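You operate a simulated robot arm through the tools that you are given. There is no shell and no other tool.

Carry out the task below with a simulated robot arm. There is one attempt and no reset: what you move stays moved.

TASK
Set the source to 120 V and 40 A.
Fine: output off while you turn the knobs, then on again.

Only the result counts: the job must be done as asked and must still hold three seconds after the hand-in. Knocking over, shifting, dropping, spilling or breaking anything else fails it.

THE ROBOT
A 6-joint arm with a two-finger gripper, fixed in place. Base frame: the origin is at the foot of the arm, x ahead of it, y to its left, z up. Readings come in mm, degrees, newtons and seconds.
Its first joint turns from -166.0 to 166.0 degrees. Payload 2.45 kg.
The tool frame sits at the grasp point between the pads (the TCP): z along the fingers, y along the line on which they close. The tips reach 20 mm beyond it. Largest opening 140 mm; the body of the gripper starts 168 mm behind the TCP.
Orientation is told as [roll, pitch, yaw] about the base's x, y, z axes, in that order, counted from this pose: with the fingers straight down and closing along the base's y, the tool's x points along the base's -x, its y along +y and its z along -z.

THE INTERFACE
- The arm moves only by the tool servo_tool. Its argument "motion" is a list that holds one entry, the list of rows, each a list of 7 numbers: the shift along the tool's x, y, z in mm, then the turn, a rotation vector about the tool's x, y, z in degrees, then the finger opening in mm, from 0 to 140. In form: [[[tx, ty, tz, ax, ay, az, claw], ...]]. A call has 1 to 20 rows; each row shifts and turns the commanded pose from where the row before left it, along the tool's axes as they then stand. Rows are played at 5 a second. More than 50 mm and 8.6 degrees between two rows, or a gripper value outside its range, and nothing of the call is played. Where a pose cannot be reached the arm comes as near as it can. A force on the tool above 90 N (or 10 N above the force at the start of the call, whichever is more), or a blocked arm, ends the call early, and 0.2 s more pass. Each finger travels about 45 mm/s and halts on what it meets, pressing with about 35 N; the grip force reading is that of the motor and also rises with nothing between the fingers. The clock runs only during rows and for 0.2 s after the last one: add rows that do not move to give the fingers time. It gives the time, the measured TCP pose, the force on the tool (base axes), the opening and the grip force at its end, in the units of the frame above (readings bear some noise), with the torque about the TCP (base axes, N m) and any sound that the robot's microphone picked up, and new pictures: "show" is both (left out), scene, wrist or none.
- Cameras (640 x 400 px; columns grow to the right, rows downward): "scene" is fixed at [50.4, 499.3, 1821.9]; the picture's right is [-0.72, -0.69, 0.00], its down [-0.27, 0.28, -0.92] and it looks along [0.64, -0.66, -0.39] (base axes); focal length 369 px, centre (320, 200). "wrist" rides on the gripper at [78, 11, -209] in the tool frame; the picture's right is [-0.14, 0.99, 0.00], its down [-0.92, -0.13, -0.37] and it looks along [-0.36, -0.05, 0.93] (tool axes); focal length 280 px, centre (320, 200).
- point_at(camera, pixels): for up to 12 pixels [column, row] of the newest picture of that camera ("zoom" is the newest enlarged one), the place [x, y, z] in the base frame of the surface seen there, good to about 2 mm. It takes no simulated time.
- enlarge(camera, box): a new picture of the part [left, top, right, bottom] of that camera's present view, enlarged. It takes no simulated time.
- hand_in(): hands the job in; it is judged then, once.

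Leave the gripper open and the arm clear of the work at the hand-in unless told otherwise.

The tools are called as name(argument=value, ...) on one line, values as JSON. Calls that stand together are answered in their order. servo_tool: Moves the arm, as the interface text tells. Its arguments: {"type":"object","properties":{"motion":{"type":"array"},"show":{"type":"string","enum":["both","scene","wrist","none"]}},"required":["motion"]} The other tools are called the same way: point_at (camera, pixels) gives the place of the surface under pixels of a picture; enlarge (camera, box) takes an enlarged picture of a part of a camera's view; hand_in () hands the job in.

At the start:

```text
clock: 0.0
tcp_pos: [550.0, -134.3, 1503.4]
ee_rot: [0.0, 0.0, 0.0]
contact_force: [-0.5, -0.4, 0.6]
ft_torque: [0.01, -0.02, 0.02]
width: 140.1
grasp_force: 0.0
```

scene: 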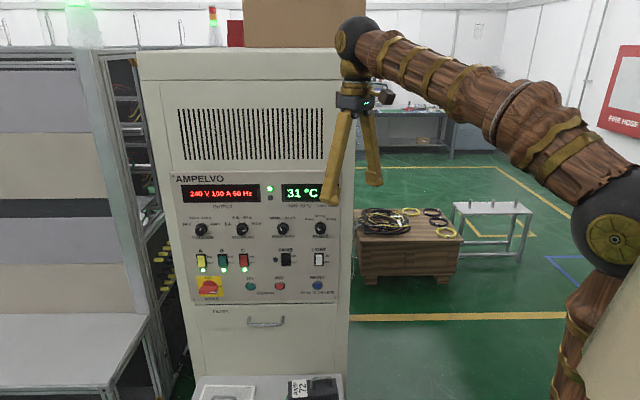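
wrist: 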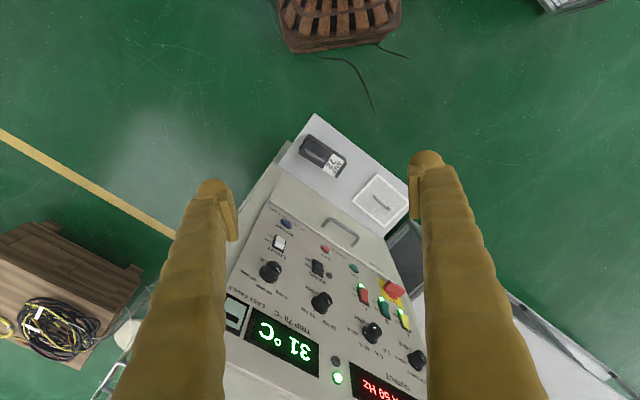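

I see a power source cabinet with a display "240 V 100 A 60 Hz", four knobs, three rockers, and some buttons. I'll enlarge the panel to read the labels.

enlarge(camera="scene", box=[170, 170, 345, 305])

enlarge(camera="wrist", box=[220, 200, 440, 400])

```text
2.96 times, centred on (258, 238) of scene
```

zoom: 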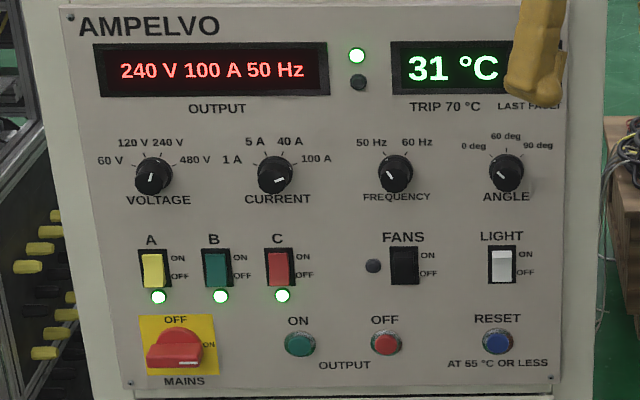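

```text
2.00 times, centred on (330, 300) of wrist
```

zoom: 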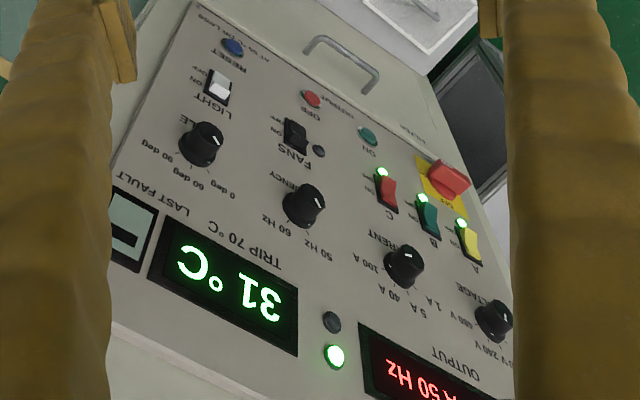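

Display reads 240 V, 100 A, 50 Hz. I'll zoom in more on the left and right halves of the panel, to see knob pointers, then measure points.

enlarge(camera="scene", box=[190, 205, 270, 255])

point_at(camera="zoom", pixels=[[92, 204], [415, 204], [90, 195], [415, 190], [40, 280], [200, 280], [330, 300], [560, 300], [250, 100], [560, 100]])

point_at(camera="scene", pixels=[[178, 175], [325, 295], [182, 300], [249, 286], [279, 286], [317, 285], [230, 240], [300, 245], [282, 228], [320, 228]])

```text
8.00 times, centred on (230, 230) of scene
```

zoom: 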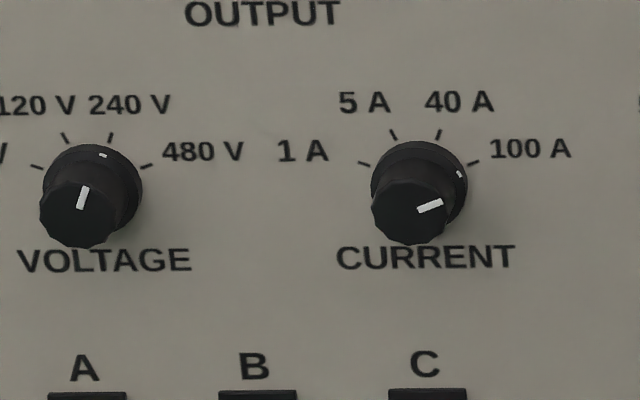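

```text
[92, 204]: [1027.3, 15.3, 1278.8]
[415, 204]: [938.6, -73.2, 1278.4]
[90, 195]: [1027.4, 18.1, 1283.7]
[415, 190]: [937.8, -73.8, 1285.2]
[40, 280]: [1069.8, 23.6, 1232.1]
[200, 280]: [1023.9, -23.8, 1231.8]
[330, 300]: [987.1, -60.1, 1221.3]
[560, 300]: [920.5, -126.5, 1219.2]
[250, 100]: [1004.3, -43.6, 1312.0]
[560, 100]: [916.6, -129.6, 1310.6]
```

```text
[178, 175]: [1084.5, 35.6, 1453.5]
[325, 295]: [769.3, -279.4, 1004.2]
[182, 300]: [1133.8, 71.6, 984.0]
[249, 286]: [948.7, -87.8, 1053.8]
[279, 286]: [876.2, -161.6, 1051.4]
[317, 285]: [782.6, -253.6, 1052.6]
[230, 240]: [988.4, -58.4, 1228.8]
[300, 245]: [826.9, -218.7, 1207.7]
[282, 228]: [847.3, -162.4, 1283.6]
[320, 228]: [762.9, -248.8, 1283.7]
```

The panel is a vertical plane x − y ≈ 1047.5, so the tool has to point along (0.707, −0.707, 0). The OFF button is at about (876, −162, 1052) and ON at about (949, −88, 1053). The voltage knob is near (1027, 15, 1279) and the current knob near (939, −73, 1278). First I'll turn the tool 90° in place to face the panel, closing the fingers as it turns.

servo_tool(motion=[[[0, 0, 0, 5.785, -5.785, 0, 0], [0, 0, 0, 5.785, -5.785, 0, 0], [0, 0, 0, 5.785, -5.785, 0, 0], [0, 0, 0, 5.785, -5.785, 0, 0], [0, 0, 0, 5.785, -5.785, 0, 0], [0, 0, 0, 5.785, -5.785, 0, 0], [0, 0, 0, 5.785, -5.785, 0, 0], [0, 0, 0, 5.785, -5.785, 0, 0], [0, 0, 0, 5.785, -5.785, 0, 0], [0, 0, 0, 5.785, -5.785, 0, 0], [0, 0, 0, 5.785, -5.785, 0, 0], [0, 0, 0, 0, 0, 0, 0], [0, 0, 0, 0, 0, 0, 0]]])

enlarge(camera="scene", box=[190, 245, 340, 305])

```text
clock: 2.8
tcp_pos: [548.7, -133.6, 1503.2]
ee_rot: [-90.2, -45.1, 45.1]
contact_force: [-0.2, 0.3, 0.2]
ft_torque: [-0.05, 0.04, 0.0]
width: 0.0
grasp_force: 30.1
```

scene: 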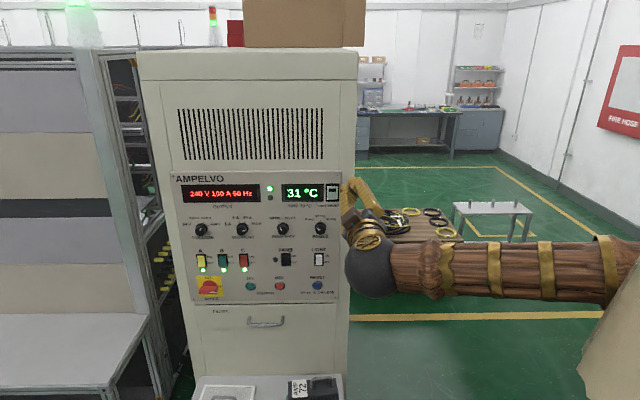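
wrist: 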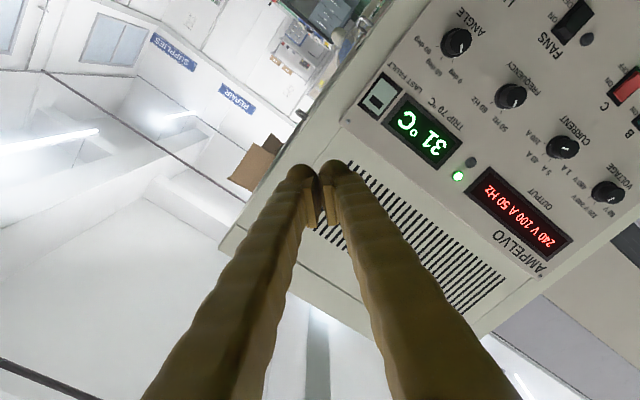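

```text
4.27 times, centred on (265, 275) of scene
```

zoom: 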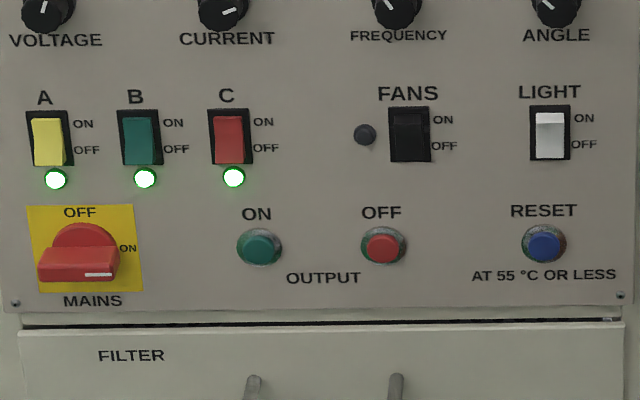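

The rotation worked and the tool now faces the panel. Next I'll measure the OFF face at about (383,248), the ON face at about (260,248) and their surrounds in the zoom.

point_at(camera="zoom", pixels=[[383, 248], [260, 249], [383, 240], [383, 258], [372, 248], [396, 248], [250, 249], [270, 249], [362, 247], [405, 245], [320, 250], [365, 134]])

```text
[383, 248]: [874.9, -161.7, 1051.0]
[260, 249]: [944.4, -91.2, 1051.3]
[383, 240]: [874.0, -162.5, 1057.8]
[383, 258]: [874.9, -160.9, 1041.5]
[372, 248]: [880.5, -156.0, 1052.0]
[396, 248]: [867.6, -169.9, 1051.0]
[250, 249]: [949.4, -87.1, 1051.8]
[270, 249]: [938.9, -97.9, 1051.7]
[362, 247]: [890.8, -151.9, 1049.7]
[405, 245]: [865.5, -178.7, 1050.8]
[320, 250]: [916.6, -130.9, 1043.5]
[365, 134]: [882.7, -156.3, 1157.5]
```

OFF is centred near (875, −161.7, 1051). I'll check how far the lower shelf and the drawer handle stick out before moving down.

point_at(camera="scene", pixels=[[265, 322], [265, 380], [215, 385], [225, 393], [300, 388], [325, 385], [330, 378], [240, 345], [345, 385]])

```text
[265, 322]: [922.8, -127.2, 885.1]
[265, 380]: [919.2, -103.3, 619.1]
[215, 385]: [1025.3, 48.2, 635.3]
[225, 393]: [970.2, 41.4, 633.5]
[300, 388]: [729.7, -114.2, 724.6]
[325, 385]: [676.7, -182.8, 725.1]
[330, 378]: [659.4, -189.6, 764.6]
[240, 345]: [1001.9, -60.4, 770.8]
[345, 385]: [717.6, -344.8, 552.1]
```

The shelf and its items are all below z 770 and the handle is at 885, so the path is clear. I'll shift sideways and down in front of OFF, staying about 230 mm off the panel with fingers closed.

servo_tool(motion=[[[14.2, 39.06, 0, 0, 0, 0, 0], [14.2, 39.06, 0, 0, 0, 0, 0], [14.2, 39.06, 0, 0, 0, 0, 0], [14.2, 39.06, 0, 0, 0, 0, 0], [14.2, 39.06, 0, 0, 0, 0, 0], [14.2, 39.06, 0, 0, 0, 0, 0], [14.2, 39.06, 0, 0, 0, 0, 0], [14.2, 39.06, 0, 0, 0, 0, 0], [14.2, 39.06, 0, 0, 0, 0, 0], [14.2, 39.06, 0, 0, 0, 0, 0], [14.2, 39.06, 0, 0, 0, 0, 0], [14.2, 39.06, 0, 0, 0, 0, 0], [0, 0, 0, 0, 0, 0, 0], [0, 0, 0, 0, 0, 0, 0]]])

```text
clock: 5.8
tcp_pos: [700.2, 14.6, 1050.4]
ee_rot: [-90.2, -45.1, 45.0]
contact_force: [0.1, 1.0, 0.0]
ft_torque: [-0.04, 0.01, 0.02]
width: 0.2
grasp_force: 29.1
```

scene: 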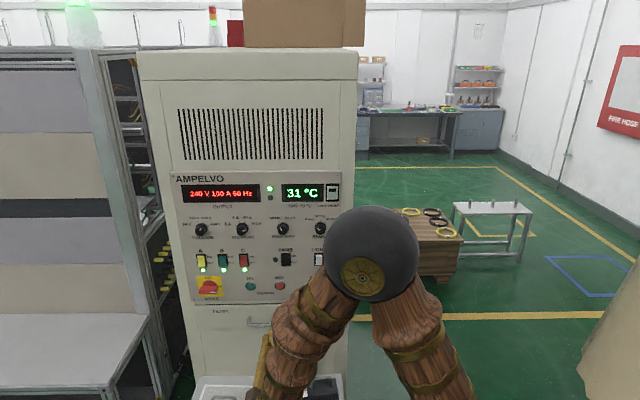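
wrist: 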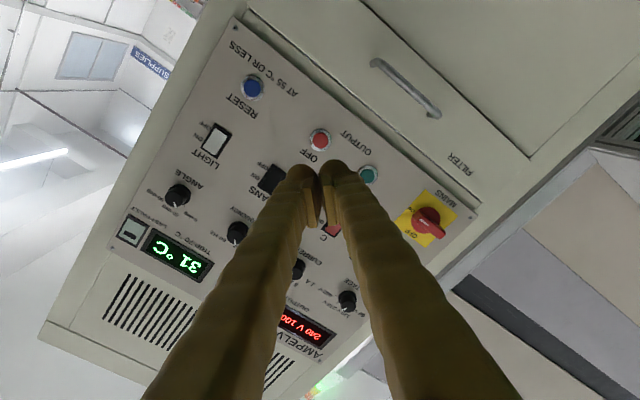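

The tool is lined up at s≈505, z≈1050, about 228 mm short of contact. I'll advance 215 mm along tool z, which should stop about 14 mm short of the button.

servo_tool(motion=[[[0, 0, 43, 0, 0, 0, 0], [0, 0, 43, 0, 0, 0, 0], [0, 0, 43, 0, 0, 0, 0], [0, 0, 43, 0, 0, 0, 0], [0, 0, 28, 0, 0, 0, 0], [0, 0, 15, 0, 0, 0, 0], [0, 0, 0, 0, 0, 0, 0], [0, 0, 0, 0, 0, 0, 0]]])

```text
clock: 7.6
tcp_pos: [852.3, -137.2, 1052.1]
ee_rot: [-90.1, -45.0, 45.1]
contact_force: [-0.4, -0.3, -0.3]
ft_torque: [0.01, 0.01, 0.03]
width: 0.0
grasp_force: 29.6
```

scene: 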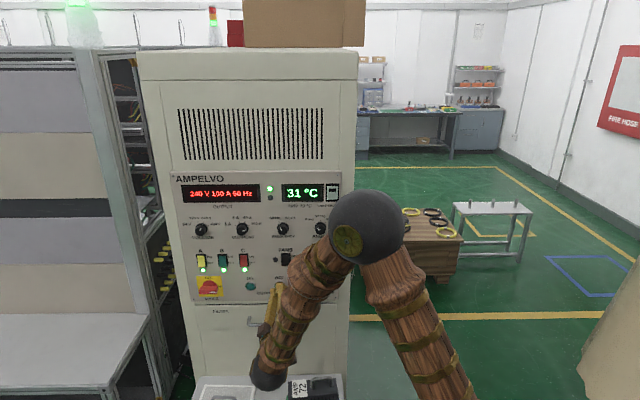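
wrist: 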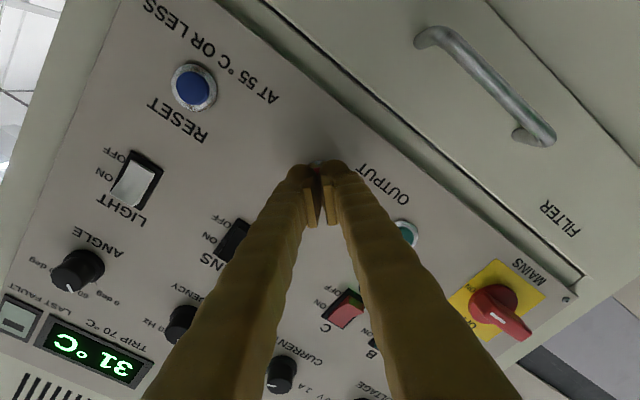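

The tool is at n≈699.7 and contact should be near 713. I'll press in small steps, in to about 717, and watch the force.

servo_tool(motion=[[[0, 0, 8, 0, 0, 0, 0], [0, 0, 4, 0, 0, 0, 0], [0, 0, 2, 0, 0, 0, 0], [0, 0, 2, 0, 0, 0, 0], [0, 0, 1.5, 0, 0, 0, 0]]], show="scene")

enlarge(camera="scene", box=[170, 170, 345, 305])

```text
clock: 8.8
tcp_pos: [863.1, -148.9, 1051.6]
ee_rot: [-90.1, -45.0, 45.1]
contact_force: [-0.6, 1.9, 0.1]
ft_torque: [-0.03, -0.01, 0.02]
width: 6.0
grasp_force: 29.0
heard: click
```

scene: 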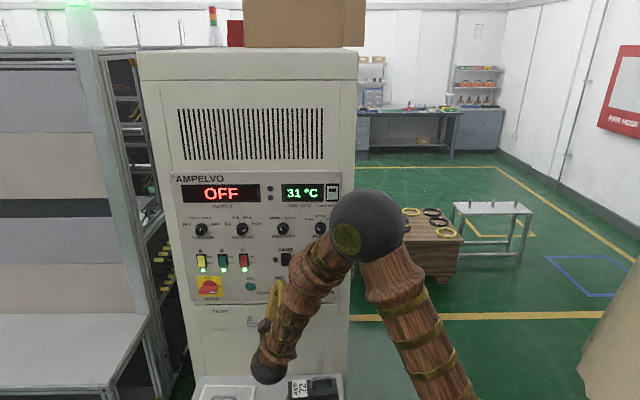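

```text
2.96 times, centred on (258, 238) of scene
```

zoom: 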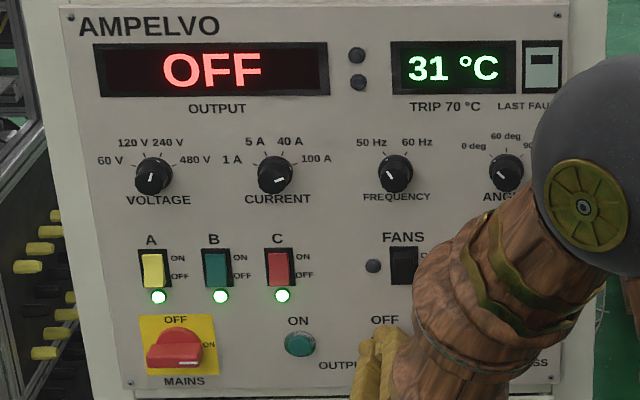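

The microphone heard a click and the display reads OFF. I'll back off 120 mm, roll +45° so the fingers close horizontally, and open to 70 mm. I'll also zoom in on both knobs to measure them.

servo_tool(motion=[[[0, 0, -20, 0, 0, 0, 0], [0, 0, -50, 0, 0, 0, 0], [0, 0, -50, 0, 0, 0, 0], [0, 0, 0, 0, 0, 7.5, 70], [0, 0, 0, 0, 0, 7.5, 70], [0, 0, 0, 0, 0, 7.5, 70], [0, 0, 0, 0, 0, 7.5, 70], [0, 0, 0, 0, 0, 7.5, 70], [0, 0, 0, 0, 0, 7.5, 70], [0, 0, 0, 0, 0, 0, 70], [0, 0, 0, 0, 0, 0, 70]]])

enlarge(camera="scene", box=[190, 205, 270, 255])

point_at(camera="zoom", pixels=[[78, 240], [78, 190], [46, 215], [112, 215], [412, 238], [408, 186], [380, 212], [446, 212], [465, 180], [440, 150], [78, 217], [412, 214]])

```text
clock: 11.2
tcp_pos: [778.5, -64.6, 1051.8]
ee_rot: [165.1, -89.8, 149.9]
contact_force: [-0.9, 0.3, -0.1]
ft_torque: [0.02, 0.0, -0.02]
width: 69.8
grasp_force: 0.1
```

scene: 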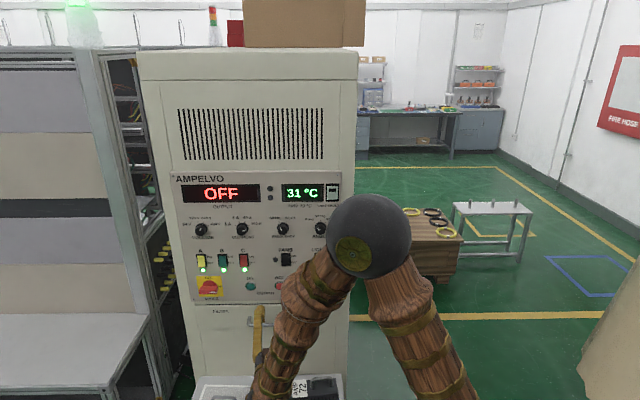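
wrist: 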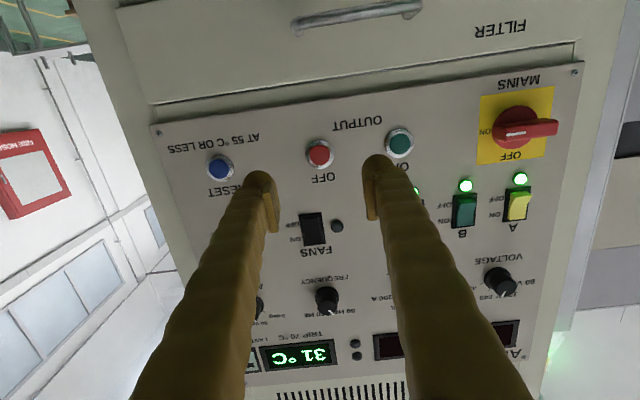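

```text
8.00 times, centred on (230, 230) of scene
```

zoom: 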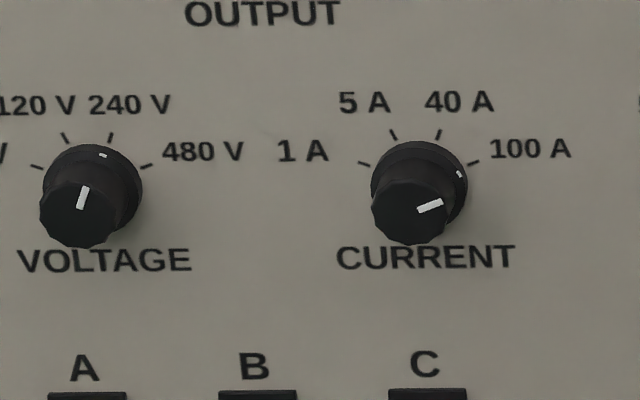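

```text
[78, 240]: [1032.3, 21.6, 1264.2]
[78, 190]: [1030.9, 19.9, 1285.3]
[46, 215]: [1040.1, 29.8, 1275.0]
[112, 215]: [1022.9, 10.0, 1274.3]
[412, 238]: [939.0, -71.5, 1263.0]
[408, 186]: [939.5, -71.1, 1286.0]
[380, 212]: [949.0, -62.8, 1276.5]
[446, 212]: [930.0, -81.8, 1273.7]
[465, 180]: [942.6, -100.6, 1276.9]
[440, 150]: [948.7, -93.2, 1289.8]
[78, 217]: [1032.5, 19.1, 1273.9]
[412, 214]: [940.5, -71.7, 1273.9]
```

Output stays off. The voltage knob's front face is centred at about s=743.5, z=1274.5, n≈715. The current knob is at about s=614.3, z=1274. I'll move in front of the current knob, tips about 55 mm short of its face, with the fingers open.

servo_tool(motion=[[[-37.1, 18.2, 6.67, 0, 0, 0, 70], [-37.1, 18.2, 6.67, 0, 0, 0, 70], [-37.1, 18.2, 6.67, 0, 0, 0, 70], [-37.1, 18.2, 6.67, 0, 0, 0, 70], [-37.1, 18.2, 6.67, 0, 0, 0, 70], [-37.1, 18.2, 6.67, 0, 0, 0, 70], [0, 0, 0, 0, 0, 0, 70], [0, 0, 0, 0, 0, 0, 70]]])

enlarge(camera="wrist", box=[220, 100, 440, 240])

```text
clock: 13.0
tcp_pos: [883.7, -15.9, 1274.5]
ee_rot: [-158.6, -89.9, 113.7]
contact_force: [-0.4, -0.2, -0.4]
ft_torque: [0.0, 0.0, 0.0]
width: 69.8
grasp_force: 0.1
```

scene: 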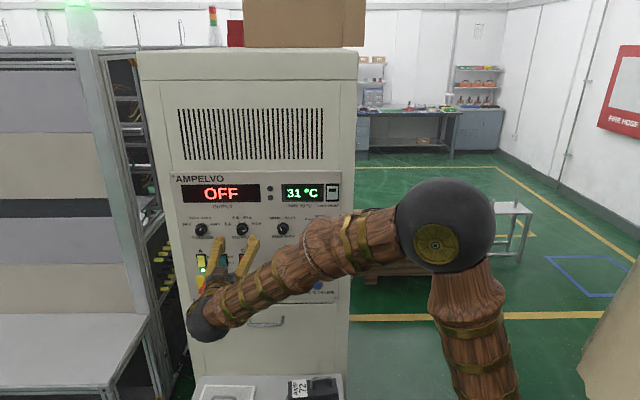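
wrist: 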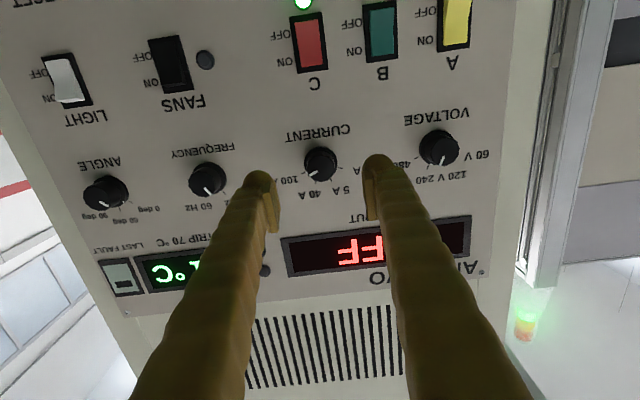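

```text
2.86 times, centred on (330, 170) of wrist
```

zoom: 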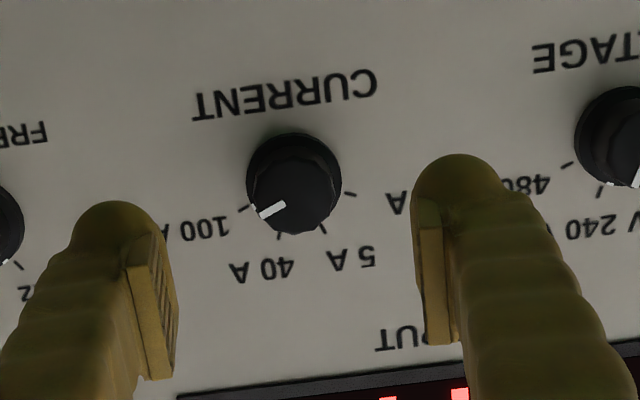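

The wrist view shows the current knob between the open fingers. I'll cross-check its position from this camera.

point_at(camera="zoom", pixels=[[295, 195], [262, 195], [330, 195], [295, 165], [295, 225], [295, 140], [250, 165], [338, 165], [295, 134], [600, 150]])

point_at(camera="wrist", pixels=[[258, 178], [272, 205], [370, 190], [374, 160]])

```text
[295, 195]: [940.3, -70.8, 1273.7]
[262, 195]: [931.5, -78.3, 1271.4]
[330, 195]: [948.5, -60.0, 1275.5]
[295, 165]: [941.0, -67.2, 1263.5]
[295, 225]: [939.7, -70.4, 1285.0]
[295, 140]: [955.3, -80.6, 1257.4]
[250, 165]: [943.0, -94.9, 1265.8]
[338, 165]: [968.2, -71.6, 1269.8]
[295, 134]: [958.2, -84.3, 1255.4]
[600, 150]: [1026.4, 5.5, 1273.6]
```

```text
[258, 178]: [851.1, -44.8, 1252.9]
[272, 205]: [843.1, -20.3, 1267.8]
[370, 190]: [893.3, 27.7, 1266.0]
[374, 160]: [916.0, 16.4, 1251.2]
```

Both cameras agree: the current knob's axis is at s≈614.6, z≈1274, with its face at n≈715 and the skirt at about 731. I'll advance 76 mm with the fingers open so they straddle it.

servo_tool(motion=[[[0, 0.9, 36, 0, 0, 0, 70], [0, 0, 26, 0, 0, 0, 70], [0, 0, 10, 0, 0, 0, 70], [0, 0, 4, 0, 0, 0, 70], [0, 0, 0, 0, 0, 0, 70], [0, 0, 0, 0, 0, 0, 70]]])

enlarge(camera="wrist", box=[220, 100, 440, 240])

```text
clock: 14.4
tcp_pos: [938.6, -69.3, 1274.9]
ee_rot: [-169.7, -90.0, 124.7]
contact_force: [0.4, -0.4, -0.2]
ft_torque: [-0.02, 0.03, -0.02]
width: 70.0
grasp_force: 0.1
```

scene: 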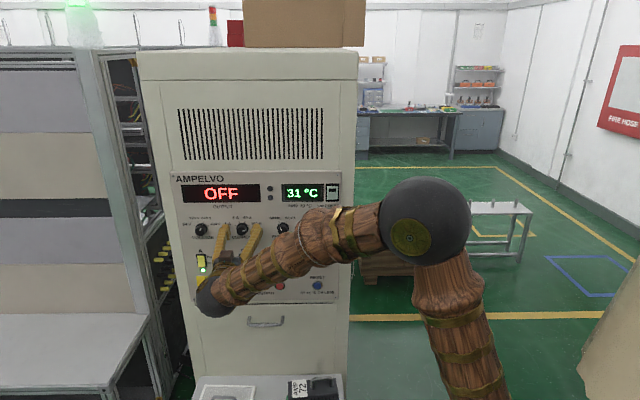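
wrist: 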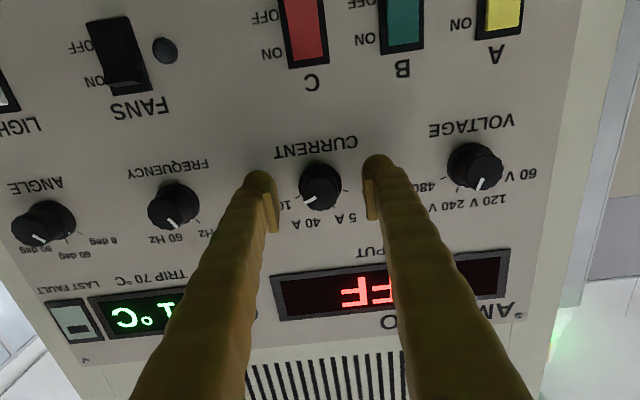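

```text
2.86 times, centred on (330, 170) of wrist
```

zoom: 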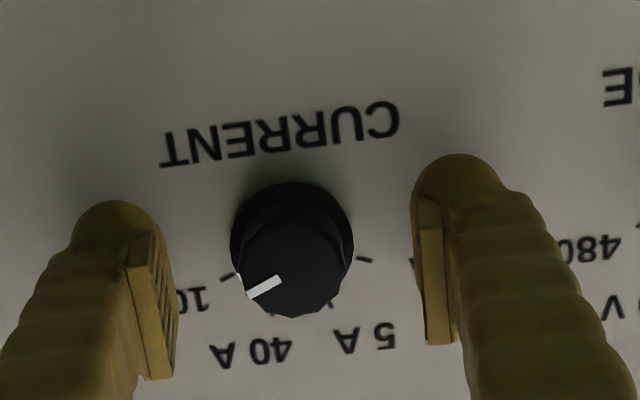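

The fingers straddle the current knob, which is centred between them. I'll close on it and check the grip.

servo_tool(motion=[[[0, 0, 0, 0, 0, 0, 50], [0, 0, 0, 0, 0, 0, 40], [0, 0, 0, 0, 0, 0, 20], [0, 0, 0, 0, 0, 0, 20], [0, 0, 0, 0, 0, 0, 20], [0, 0, 0, 0, 0, 0, 20]]])

enlarge(camera="wrist", box=[220, 100, 440, 240])

```text
clock: 15.8
tcp_pos: [937.8, -69.7, 1275.1]
ee_rot: [-168.5, -89.9, 123.4]
contact_force: [2.2, 0.4, 0.4]
ft_torque: [0.0, 0.02, 0.03]
width: 28.9
grasp_force: 44.9
```

scene: 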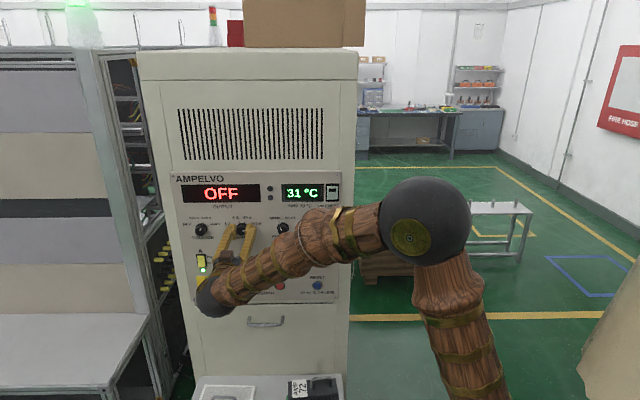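
wrist: 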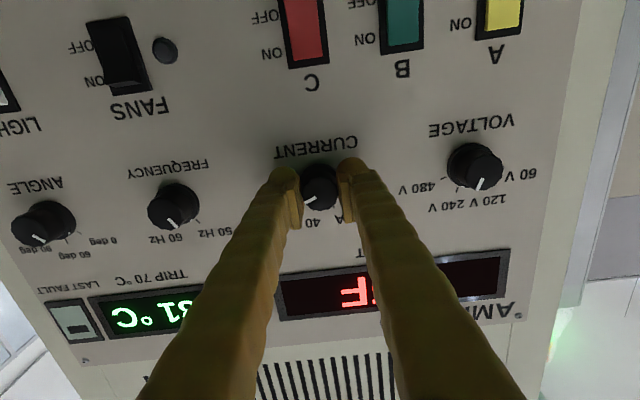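

```text
2.86 times, centred on (330, 170) of wrist
```

zoom: 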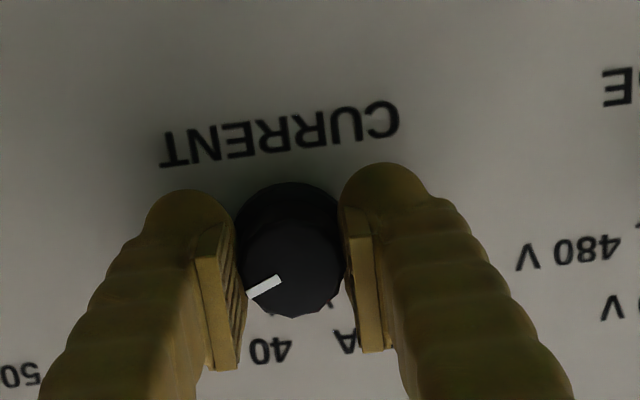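

The grip is firm at 28.9 mm. The marks sit roughly 40° apart, at about −60, −20, +20 and +60. The change from 100 A to 40 A is one step counter-clockwise seen from the front, which is negative about tool z. I'll turn −40° in five rows.

servo_tool(motion=[[[0, 0, 0, 0, 0, -8, 20], [0, 0, 0, 0, 0, -8, 20], [0, 0, 0, 0, 0, -8, 20], [0, 0, 0, 0, 0, -8, 20], [0, 0, 0, 0, 0, -8, 20], [0, 0, 0, 0, 0, 0, 20]]])

enlarge(camera="wrist", box=[220, 100, 440, 240])

enlarge(camera="scene", box=[190, 205, 270, 255])

```text
clock: 17.2
tcp_pos: [938.4, -69.4, 1275.1]
ee_rot: [-90.2, -49.9, 45.2]
contact_force: [-27.1, 7.1, 4.1]
ft_torque: [-0.07, -0.06, -0.19]
width: 28.5
grasp_force: 44.8
```

scene: 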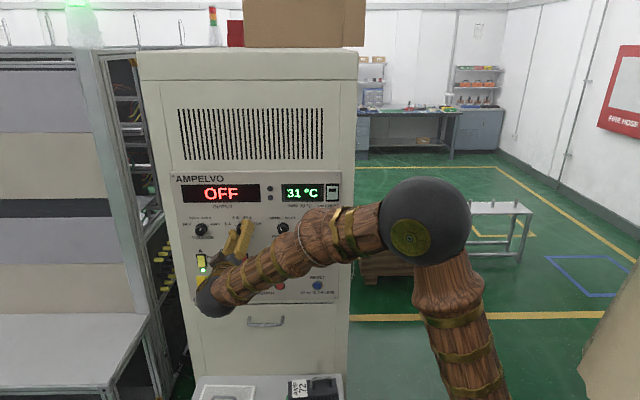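
wrist: 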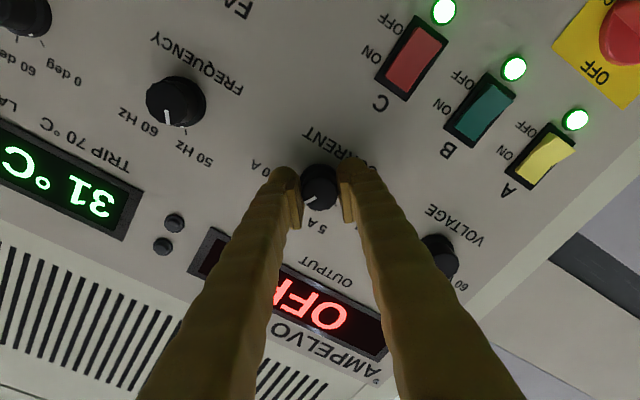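

```text
2.86 times, centred on (330, 170) of wrist
```

zoom: 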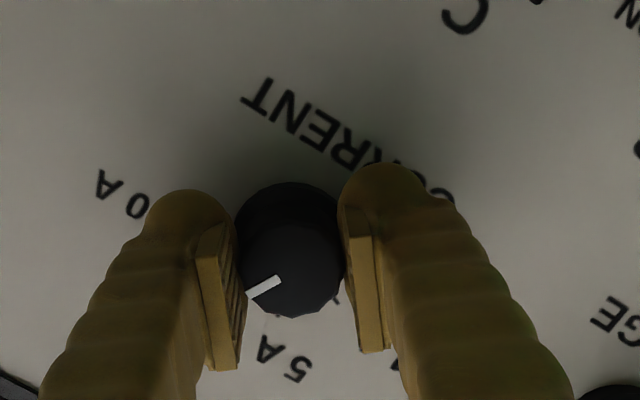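

```text
8.00 times, centred on (230, 230) of scene
```

zoom: 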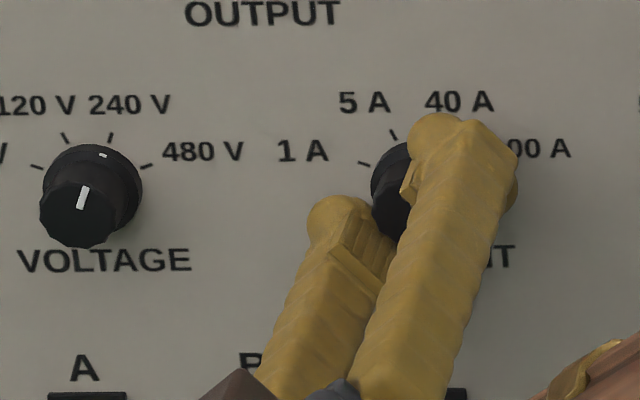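

The knob turned with the gripper: its pointer sits the same way in the fingers, now towards 40 A. I'll open the fingers, back off 60 mm and check.

servo_tool(motion=[[[0, 0, 0, 0, 0, 0, 40], [0, 0, 0, 0, 0, 0, 66], [0, 0, 0, 0, 0, 0, 66], [0, 0, 0, 0, 0, 0, 66], [0, 0, -30, 0, 0, 0, 66], [0, 0, -40, 0, 0, 0, 66], [0, 0, 0, 0, 0, 0, 66]]])

enlarge(camera="wrist", box=[220, 100, 440, 240])

enlarge(camera="scene", box=[190, 205, 270, 255])

```text
clock: 18.8
tcp_pos: [887.9, -18.3, 1274.1]
ee_rot: [-90.1, -50.0, 45.1]
contact_force: [0.0, -0.1, -0.4]
ft_torque: [0.0, 0.01, 0.02]
width: 66.0
grasp_force: 0.0
```

scene: 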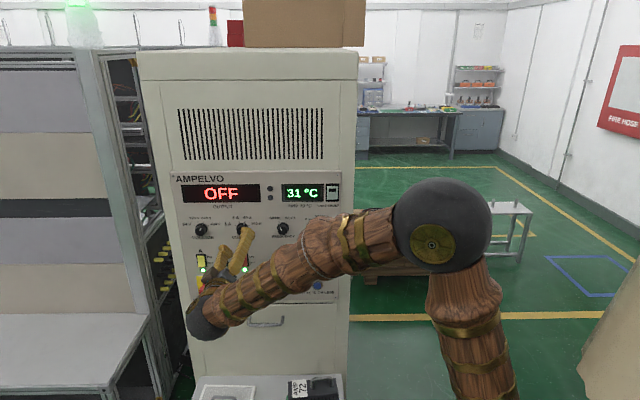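
wrist: 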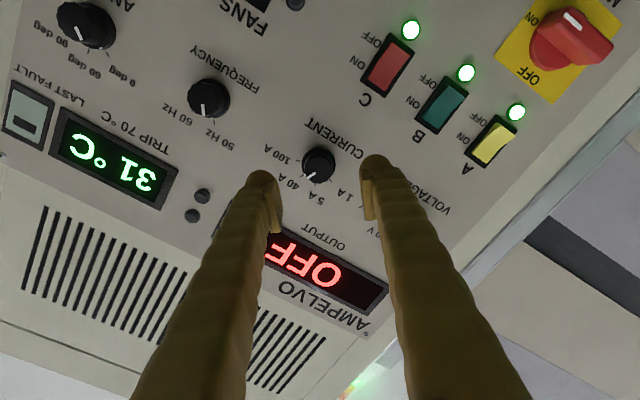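

```text
2.86 times, centred on (330, 170) of wrist
```

zoom: 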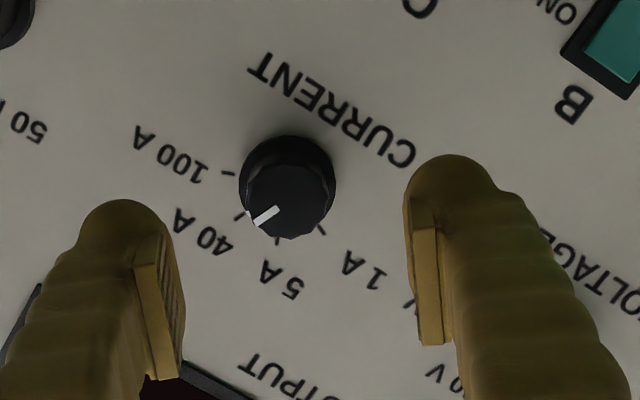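

```text
8.00 times, centred on (230, 230) of scene
```

zoom: 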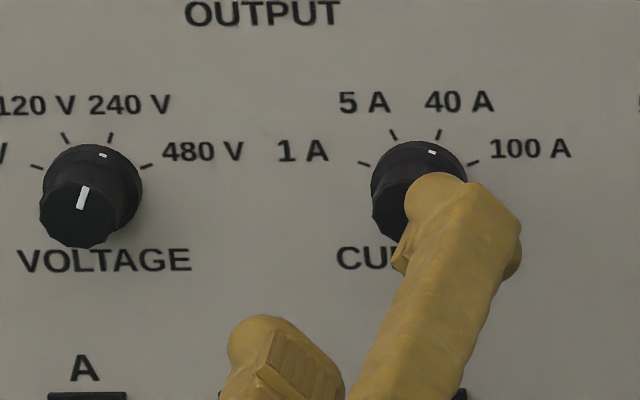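

The skirt pointer at (432,152) lines up with the 40 A mark, just as the voltage pointer lines up with 240 V. Now I'll roll back +40° and shift along tool y by about 128 mm to the voltage knob.

servo_tool(motion=[[[0, 0, 0, 0, 0, 8, 70], [0, 0, 0, 0, 0, 8, 70], [0, 0, 0, 0, 0, 8, 70], [0, 0, 0, 0, 0, 8, 70], [0, 0, 0, 0, 0, 8, 70], [0, 43, 0, 0, 0, 0, 70], [0, 43, 0, 0, 0, 0, 70], [0, 42.5, 0, 0, 0, 0, 70], [0, 0, 0, 0, 0, 0, 70], [0, 0, 0, 0, 0, 0, 70]]])

enlarge(camera="wrist", box=[220, 100, 440, 240])

enlarge(camera="scene", box=[190, 205, 270, 255])

```text
clock: 21.0
tcp_pos: [979.6, 71.9, 1273.3]
ee_rot: [-168.6, -89.9, 123.6]
contact_force: [0.3, 0.1, -0.2]
ft_torque: [-0.02, -0.01, -0.01]
width: 70.0
grasp_force: 0.1
```

scene: 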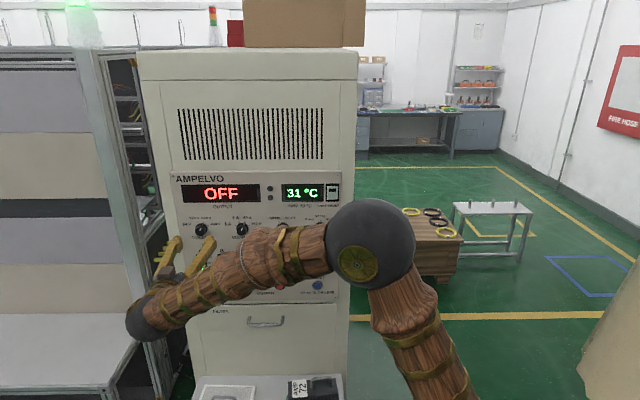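
wrist: 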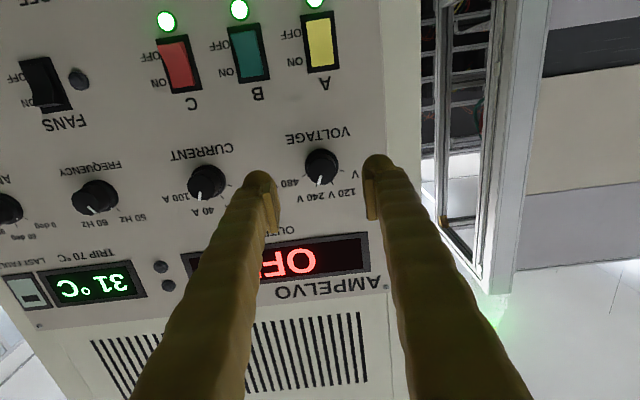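

```text
2.86 times, centred on (330, 170) of wrist
```

zoom: 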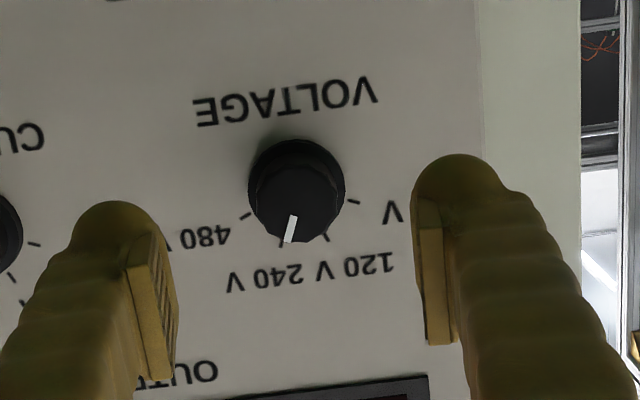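

```text
8.00 times, centred on (230, 230) of scene
```

zoom: 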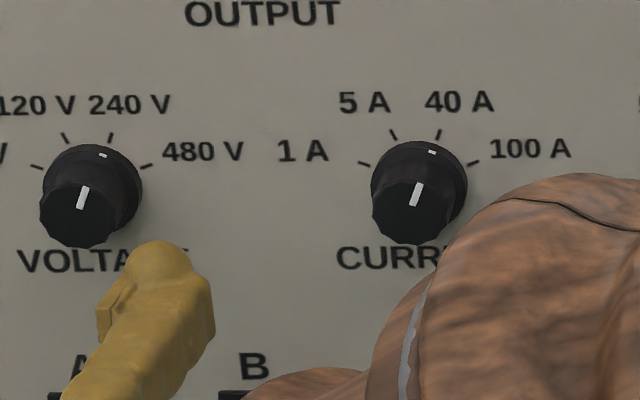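

The current knob clearly points to 40 A. The voltage knob is centred between the open fingers. I'll advance about 71 mm with a small trim so the fingers straddle it, then close.

servo_tool(motion=[[[-0.8, 0.7, 34, 0, 0, 0, 70], [0, 0, 24, 0, 0, 0, 70], [0, 0, 9, 0, 0, 0, 70], [0, 0, 3.5, 0, 0, 0, 70], [0, 0, 0, 0, 0, 0, 70], [0, 0, 0, 0, 0, 0, 50], [0, 0, 0, 0, 0, 0, 40], [0, 0, 0, 0, 0, 0, 20], [0, 0, 0, 0, 0, 0, 20], [0, 0, 0, 0, 0, 0, 20], [0, 0, 0, 0, 0, 0, 20]]])

enlarge(camera="wrist", box=[220, 100, 440, 240])

```text
clock: 23.4
tcp_pos: [1031.7, 22.7, 1275.4]
ee_rot: [-169.3, -89.9, 124.3]
contact_force: [2.3, -0.9, 0.2]
ft_torque: [-0.01, 0.03, -0.02]
width: 28.8
grasp_force: 44.6
```

scene: 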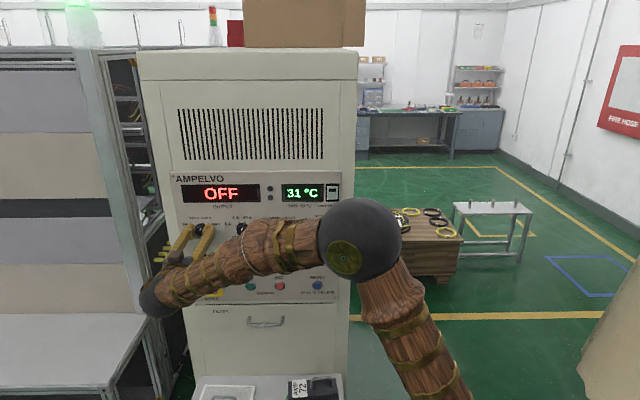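
wrist: 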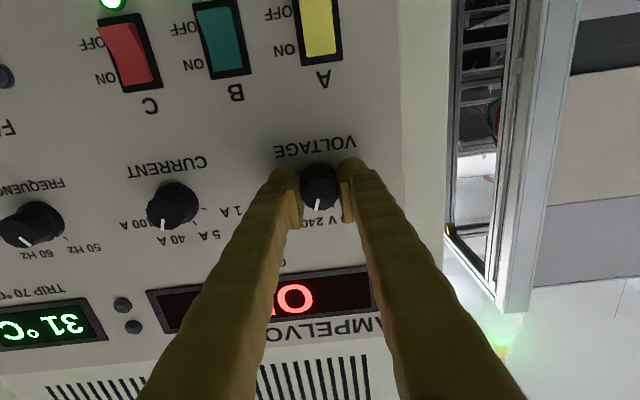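

```text
2.86 times, centred on (330, 170) of wrist
```

zoom: 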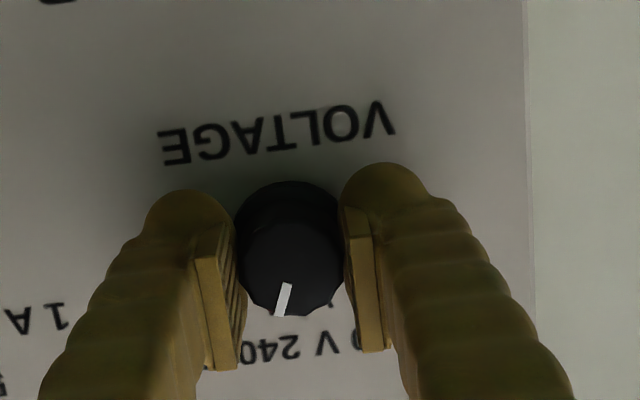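

The voltage knob is gripped at 28.8 mm with its pointer at 240 V. I'll turn −40° to 120 V, then release and back off.

servo_tool(motion=[[[0, 0, 0, 0, 0, -8, 20], [0, 0, 0, 0, 0, -8, 20], [0, 0, 0, 0, 0, -8, 20], [0, 0, 0, 0, 0, -8, 20], [0, 0, 0, 0, 0, -8, 20], [0, 0, 0, 0, 0, 0, 20], [0, 0, 0, 0, 0, 0, 20], [0, 0, 0, 0, 0, 0, 40], [0, 0, 0, 0, 0, 0, 66], [0, 0, 0, 0, 0, 0, 66], [0, 0, 0, 0, 0, 0, 66], [0, 0, -30, 0, 0, 0, 66], [0, 0, -40, 0, 0, 0, 66], [0, 0, -30, 0, 0, 0, 66], [0, 0, 0, 0, 0, 0, 66]]])

enlarge(camera="scene", box=[190, 205, 270, 255])

enlarge(camera="wrist", box=[220, 100, 440, 240])

```text
clock: 26.6
tcp_pos: [960.2, 92.9, 1277.3]
ee_rot: [-90.1, -50.0, 45.1]
contact_force: [-0.3, 0.4, 0.5]
ft_torque: [0.01, 0.0, 0.01]
width: 65.7
grasp_force: 0.1
```

scene: 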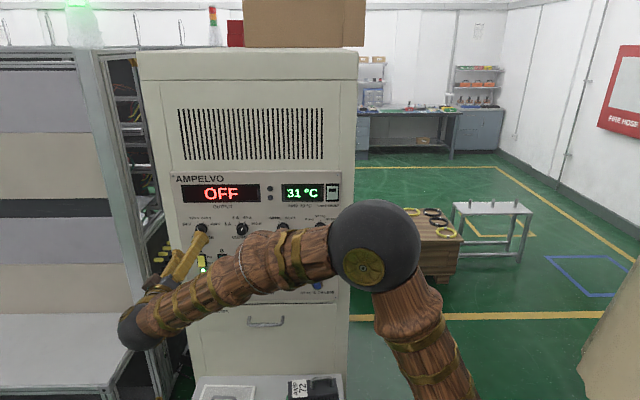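
wrist: 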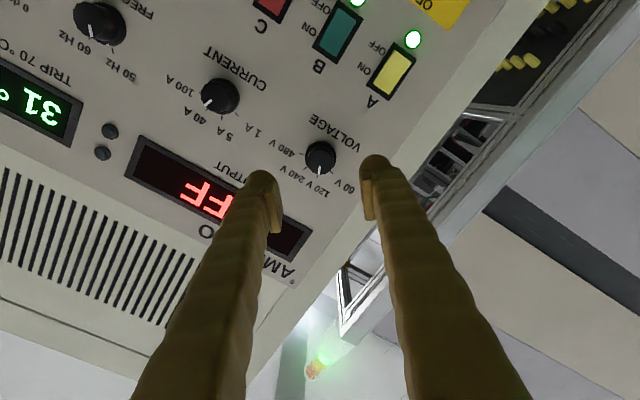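

```text
8.00 times, centred on (230, 230) of scene
```

zoom: 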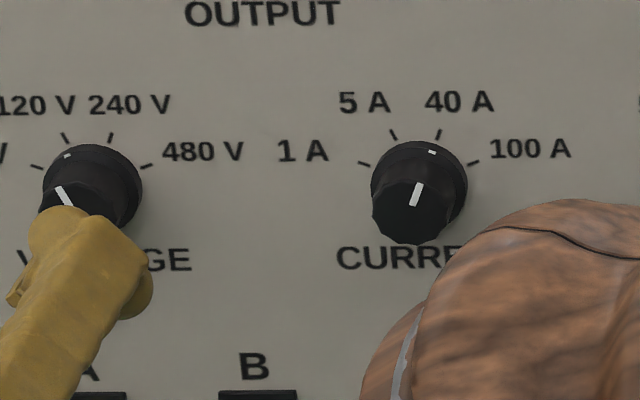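

```text
2.86 times, centred on (330, 170) of wrist
```

zoom: 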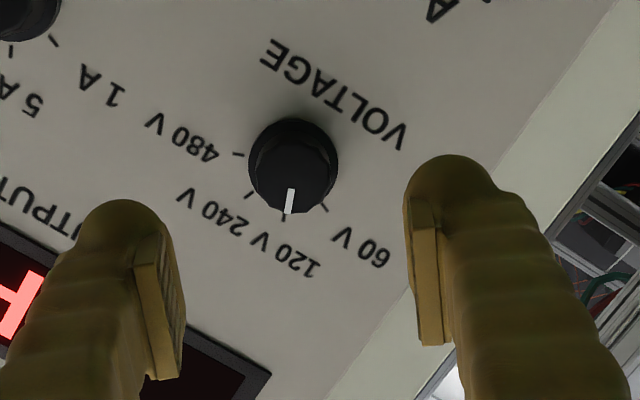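

The pointer is on 120 V and the current knob is still on 40 A. Next I'll roll −5°, close the fingers and move in front of the ON button at s≈603.5, z≈1051.5.

servo_tool(motion=[[[0, 0, 0, 0, 0, -5, 0], [43, 9.77, 0, 0, 0, 0, 0], [43, 9.77, 0, 0, 0, 0, 0], [43, 9.77, 0, 0, 0, 0, 0], [43, 9.77, 0, 0, 0, 0, 0], [43, 9.77, 0, 0, 0, 0, 0], [43, 9.77, 0, 0, 0, 0, 0], [0, 0, 0, 0, 0, 0, 0], [0, 0, 0, 0, 0, 0, 0], [0, 0, 0, 0, 0, 0, 0]]])

enlarge(camera="scene", box=[170, 170, 345, 305])

```text
clock: 28.8
tcp_pos: [862.0, -7.5, 1047.8]
ee_rot: [-90.1, -45.0, 45.1]
contact_force: [-0.4, 0.0, 0.0]
ft_torque: [0.02, 0.01, 0.0]
width: 0.0
grasp_force: 29.8
```

scene: 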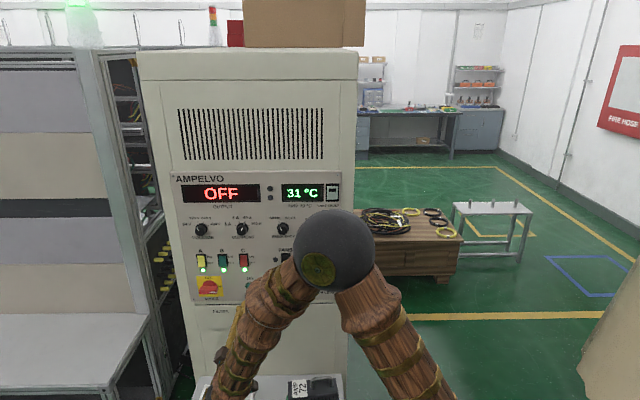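
wrist: 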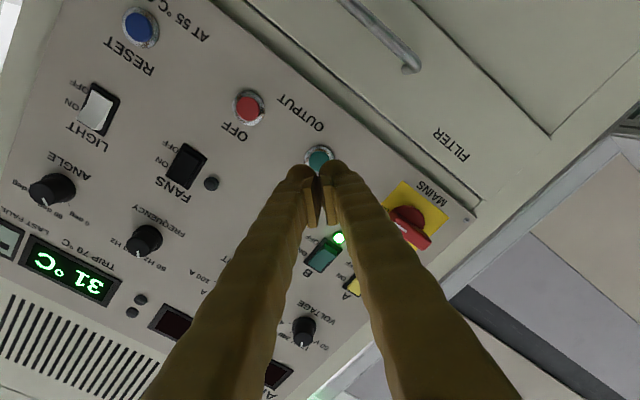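

```text
2.96 times, centred on (258, 238) of scene
```

zoom: 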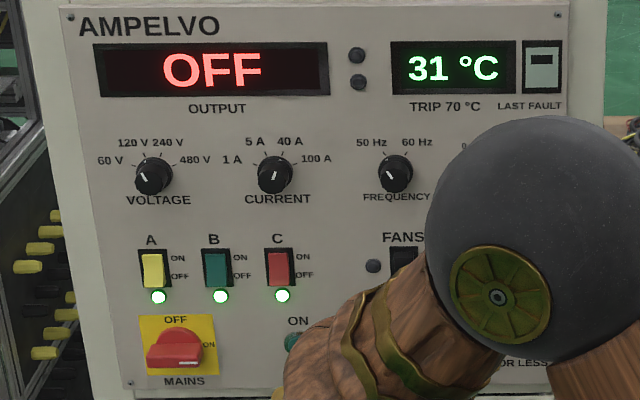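

The tool is in front of ON at s≈604, z≈1048. I'll raise it about 2 mm, advance 86 mm, then press in small steps.

servo_tool(motion=[[[-1.6, -1.6, 40, 0, 0, 0, 0], [0, 0, 30, 0, 0, 0, 0], [0, 0, 16, 0, 0, 0, 0], [0, 0, 0, 0, 0, 0, 0], [0, 0, 8, 0, 0, 0, 0], [0, 0, 4, 0, 0, 0, 0], [0, 0, 2, 0, 0, 0, 0], [0, 0, 2, 0, 0, 0, 0], [0, 0, 1.5, 0, 0, 0, 0]]])

enlarge(camera="scene", box=[170, 170, 345, 305])

```text
clock: 30.8
tcp_pos: [932.6, -79.4, 1053.1]
ee_rot: [-90.0, -45.0, 45.2]
contact_force: [-2.4, 1.6, -0.3]
ft_torque: [0.0, -0.01, 0.02]
width: 6.0
grasp_force: 29.6
heard: click
```

scene: 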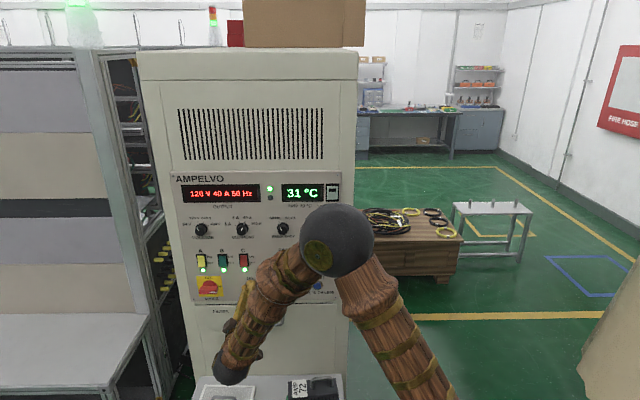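
wrist: 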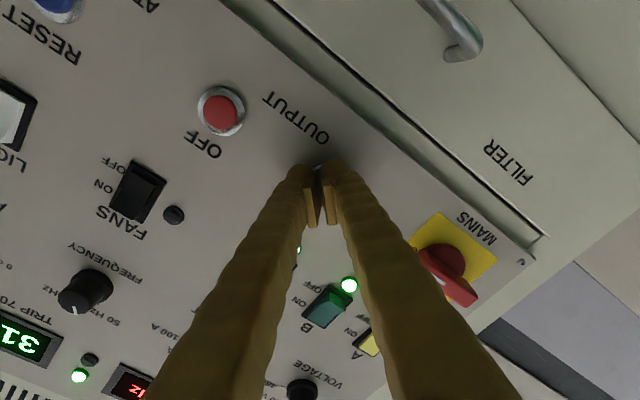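

```text
2.96 times, centred on (258, 238) of scene
```

zoom: 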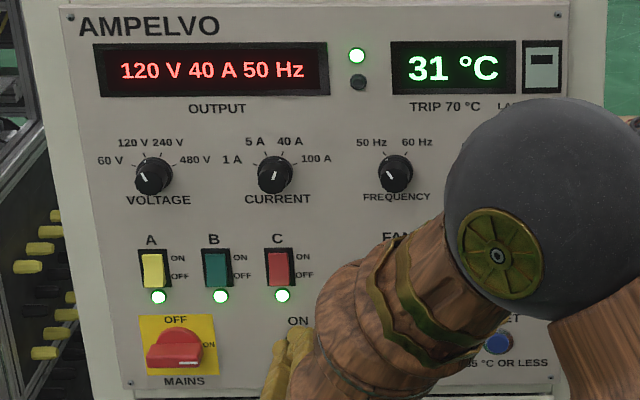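

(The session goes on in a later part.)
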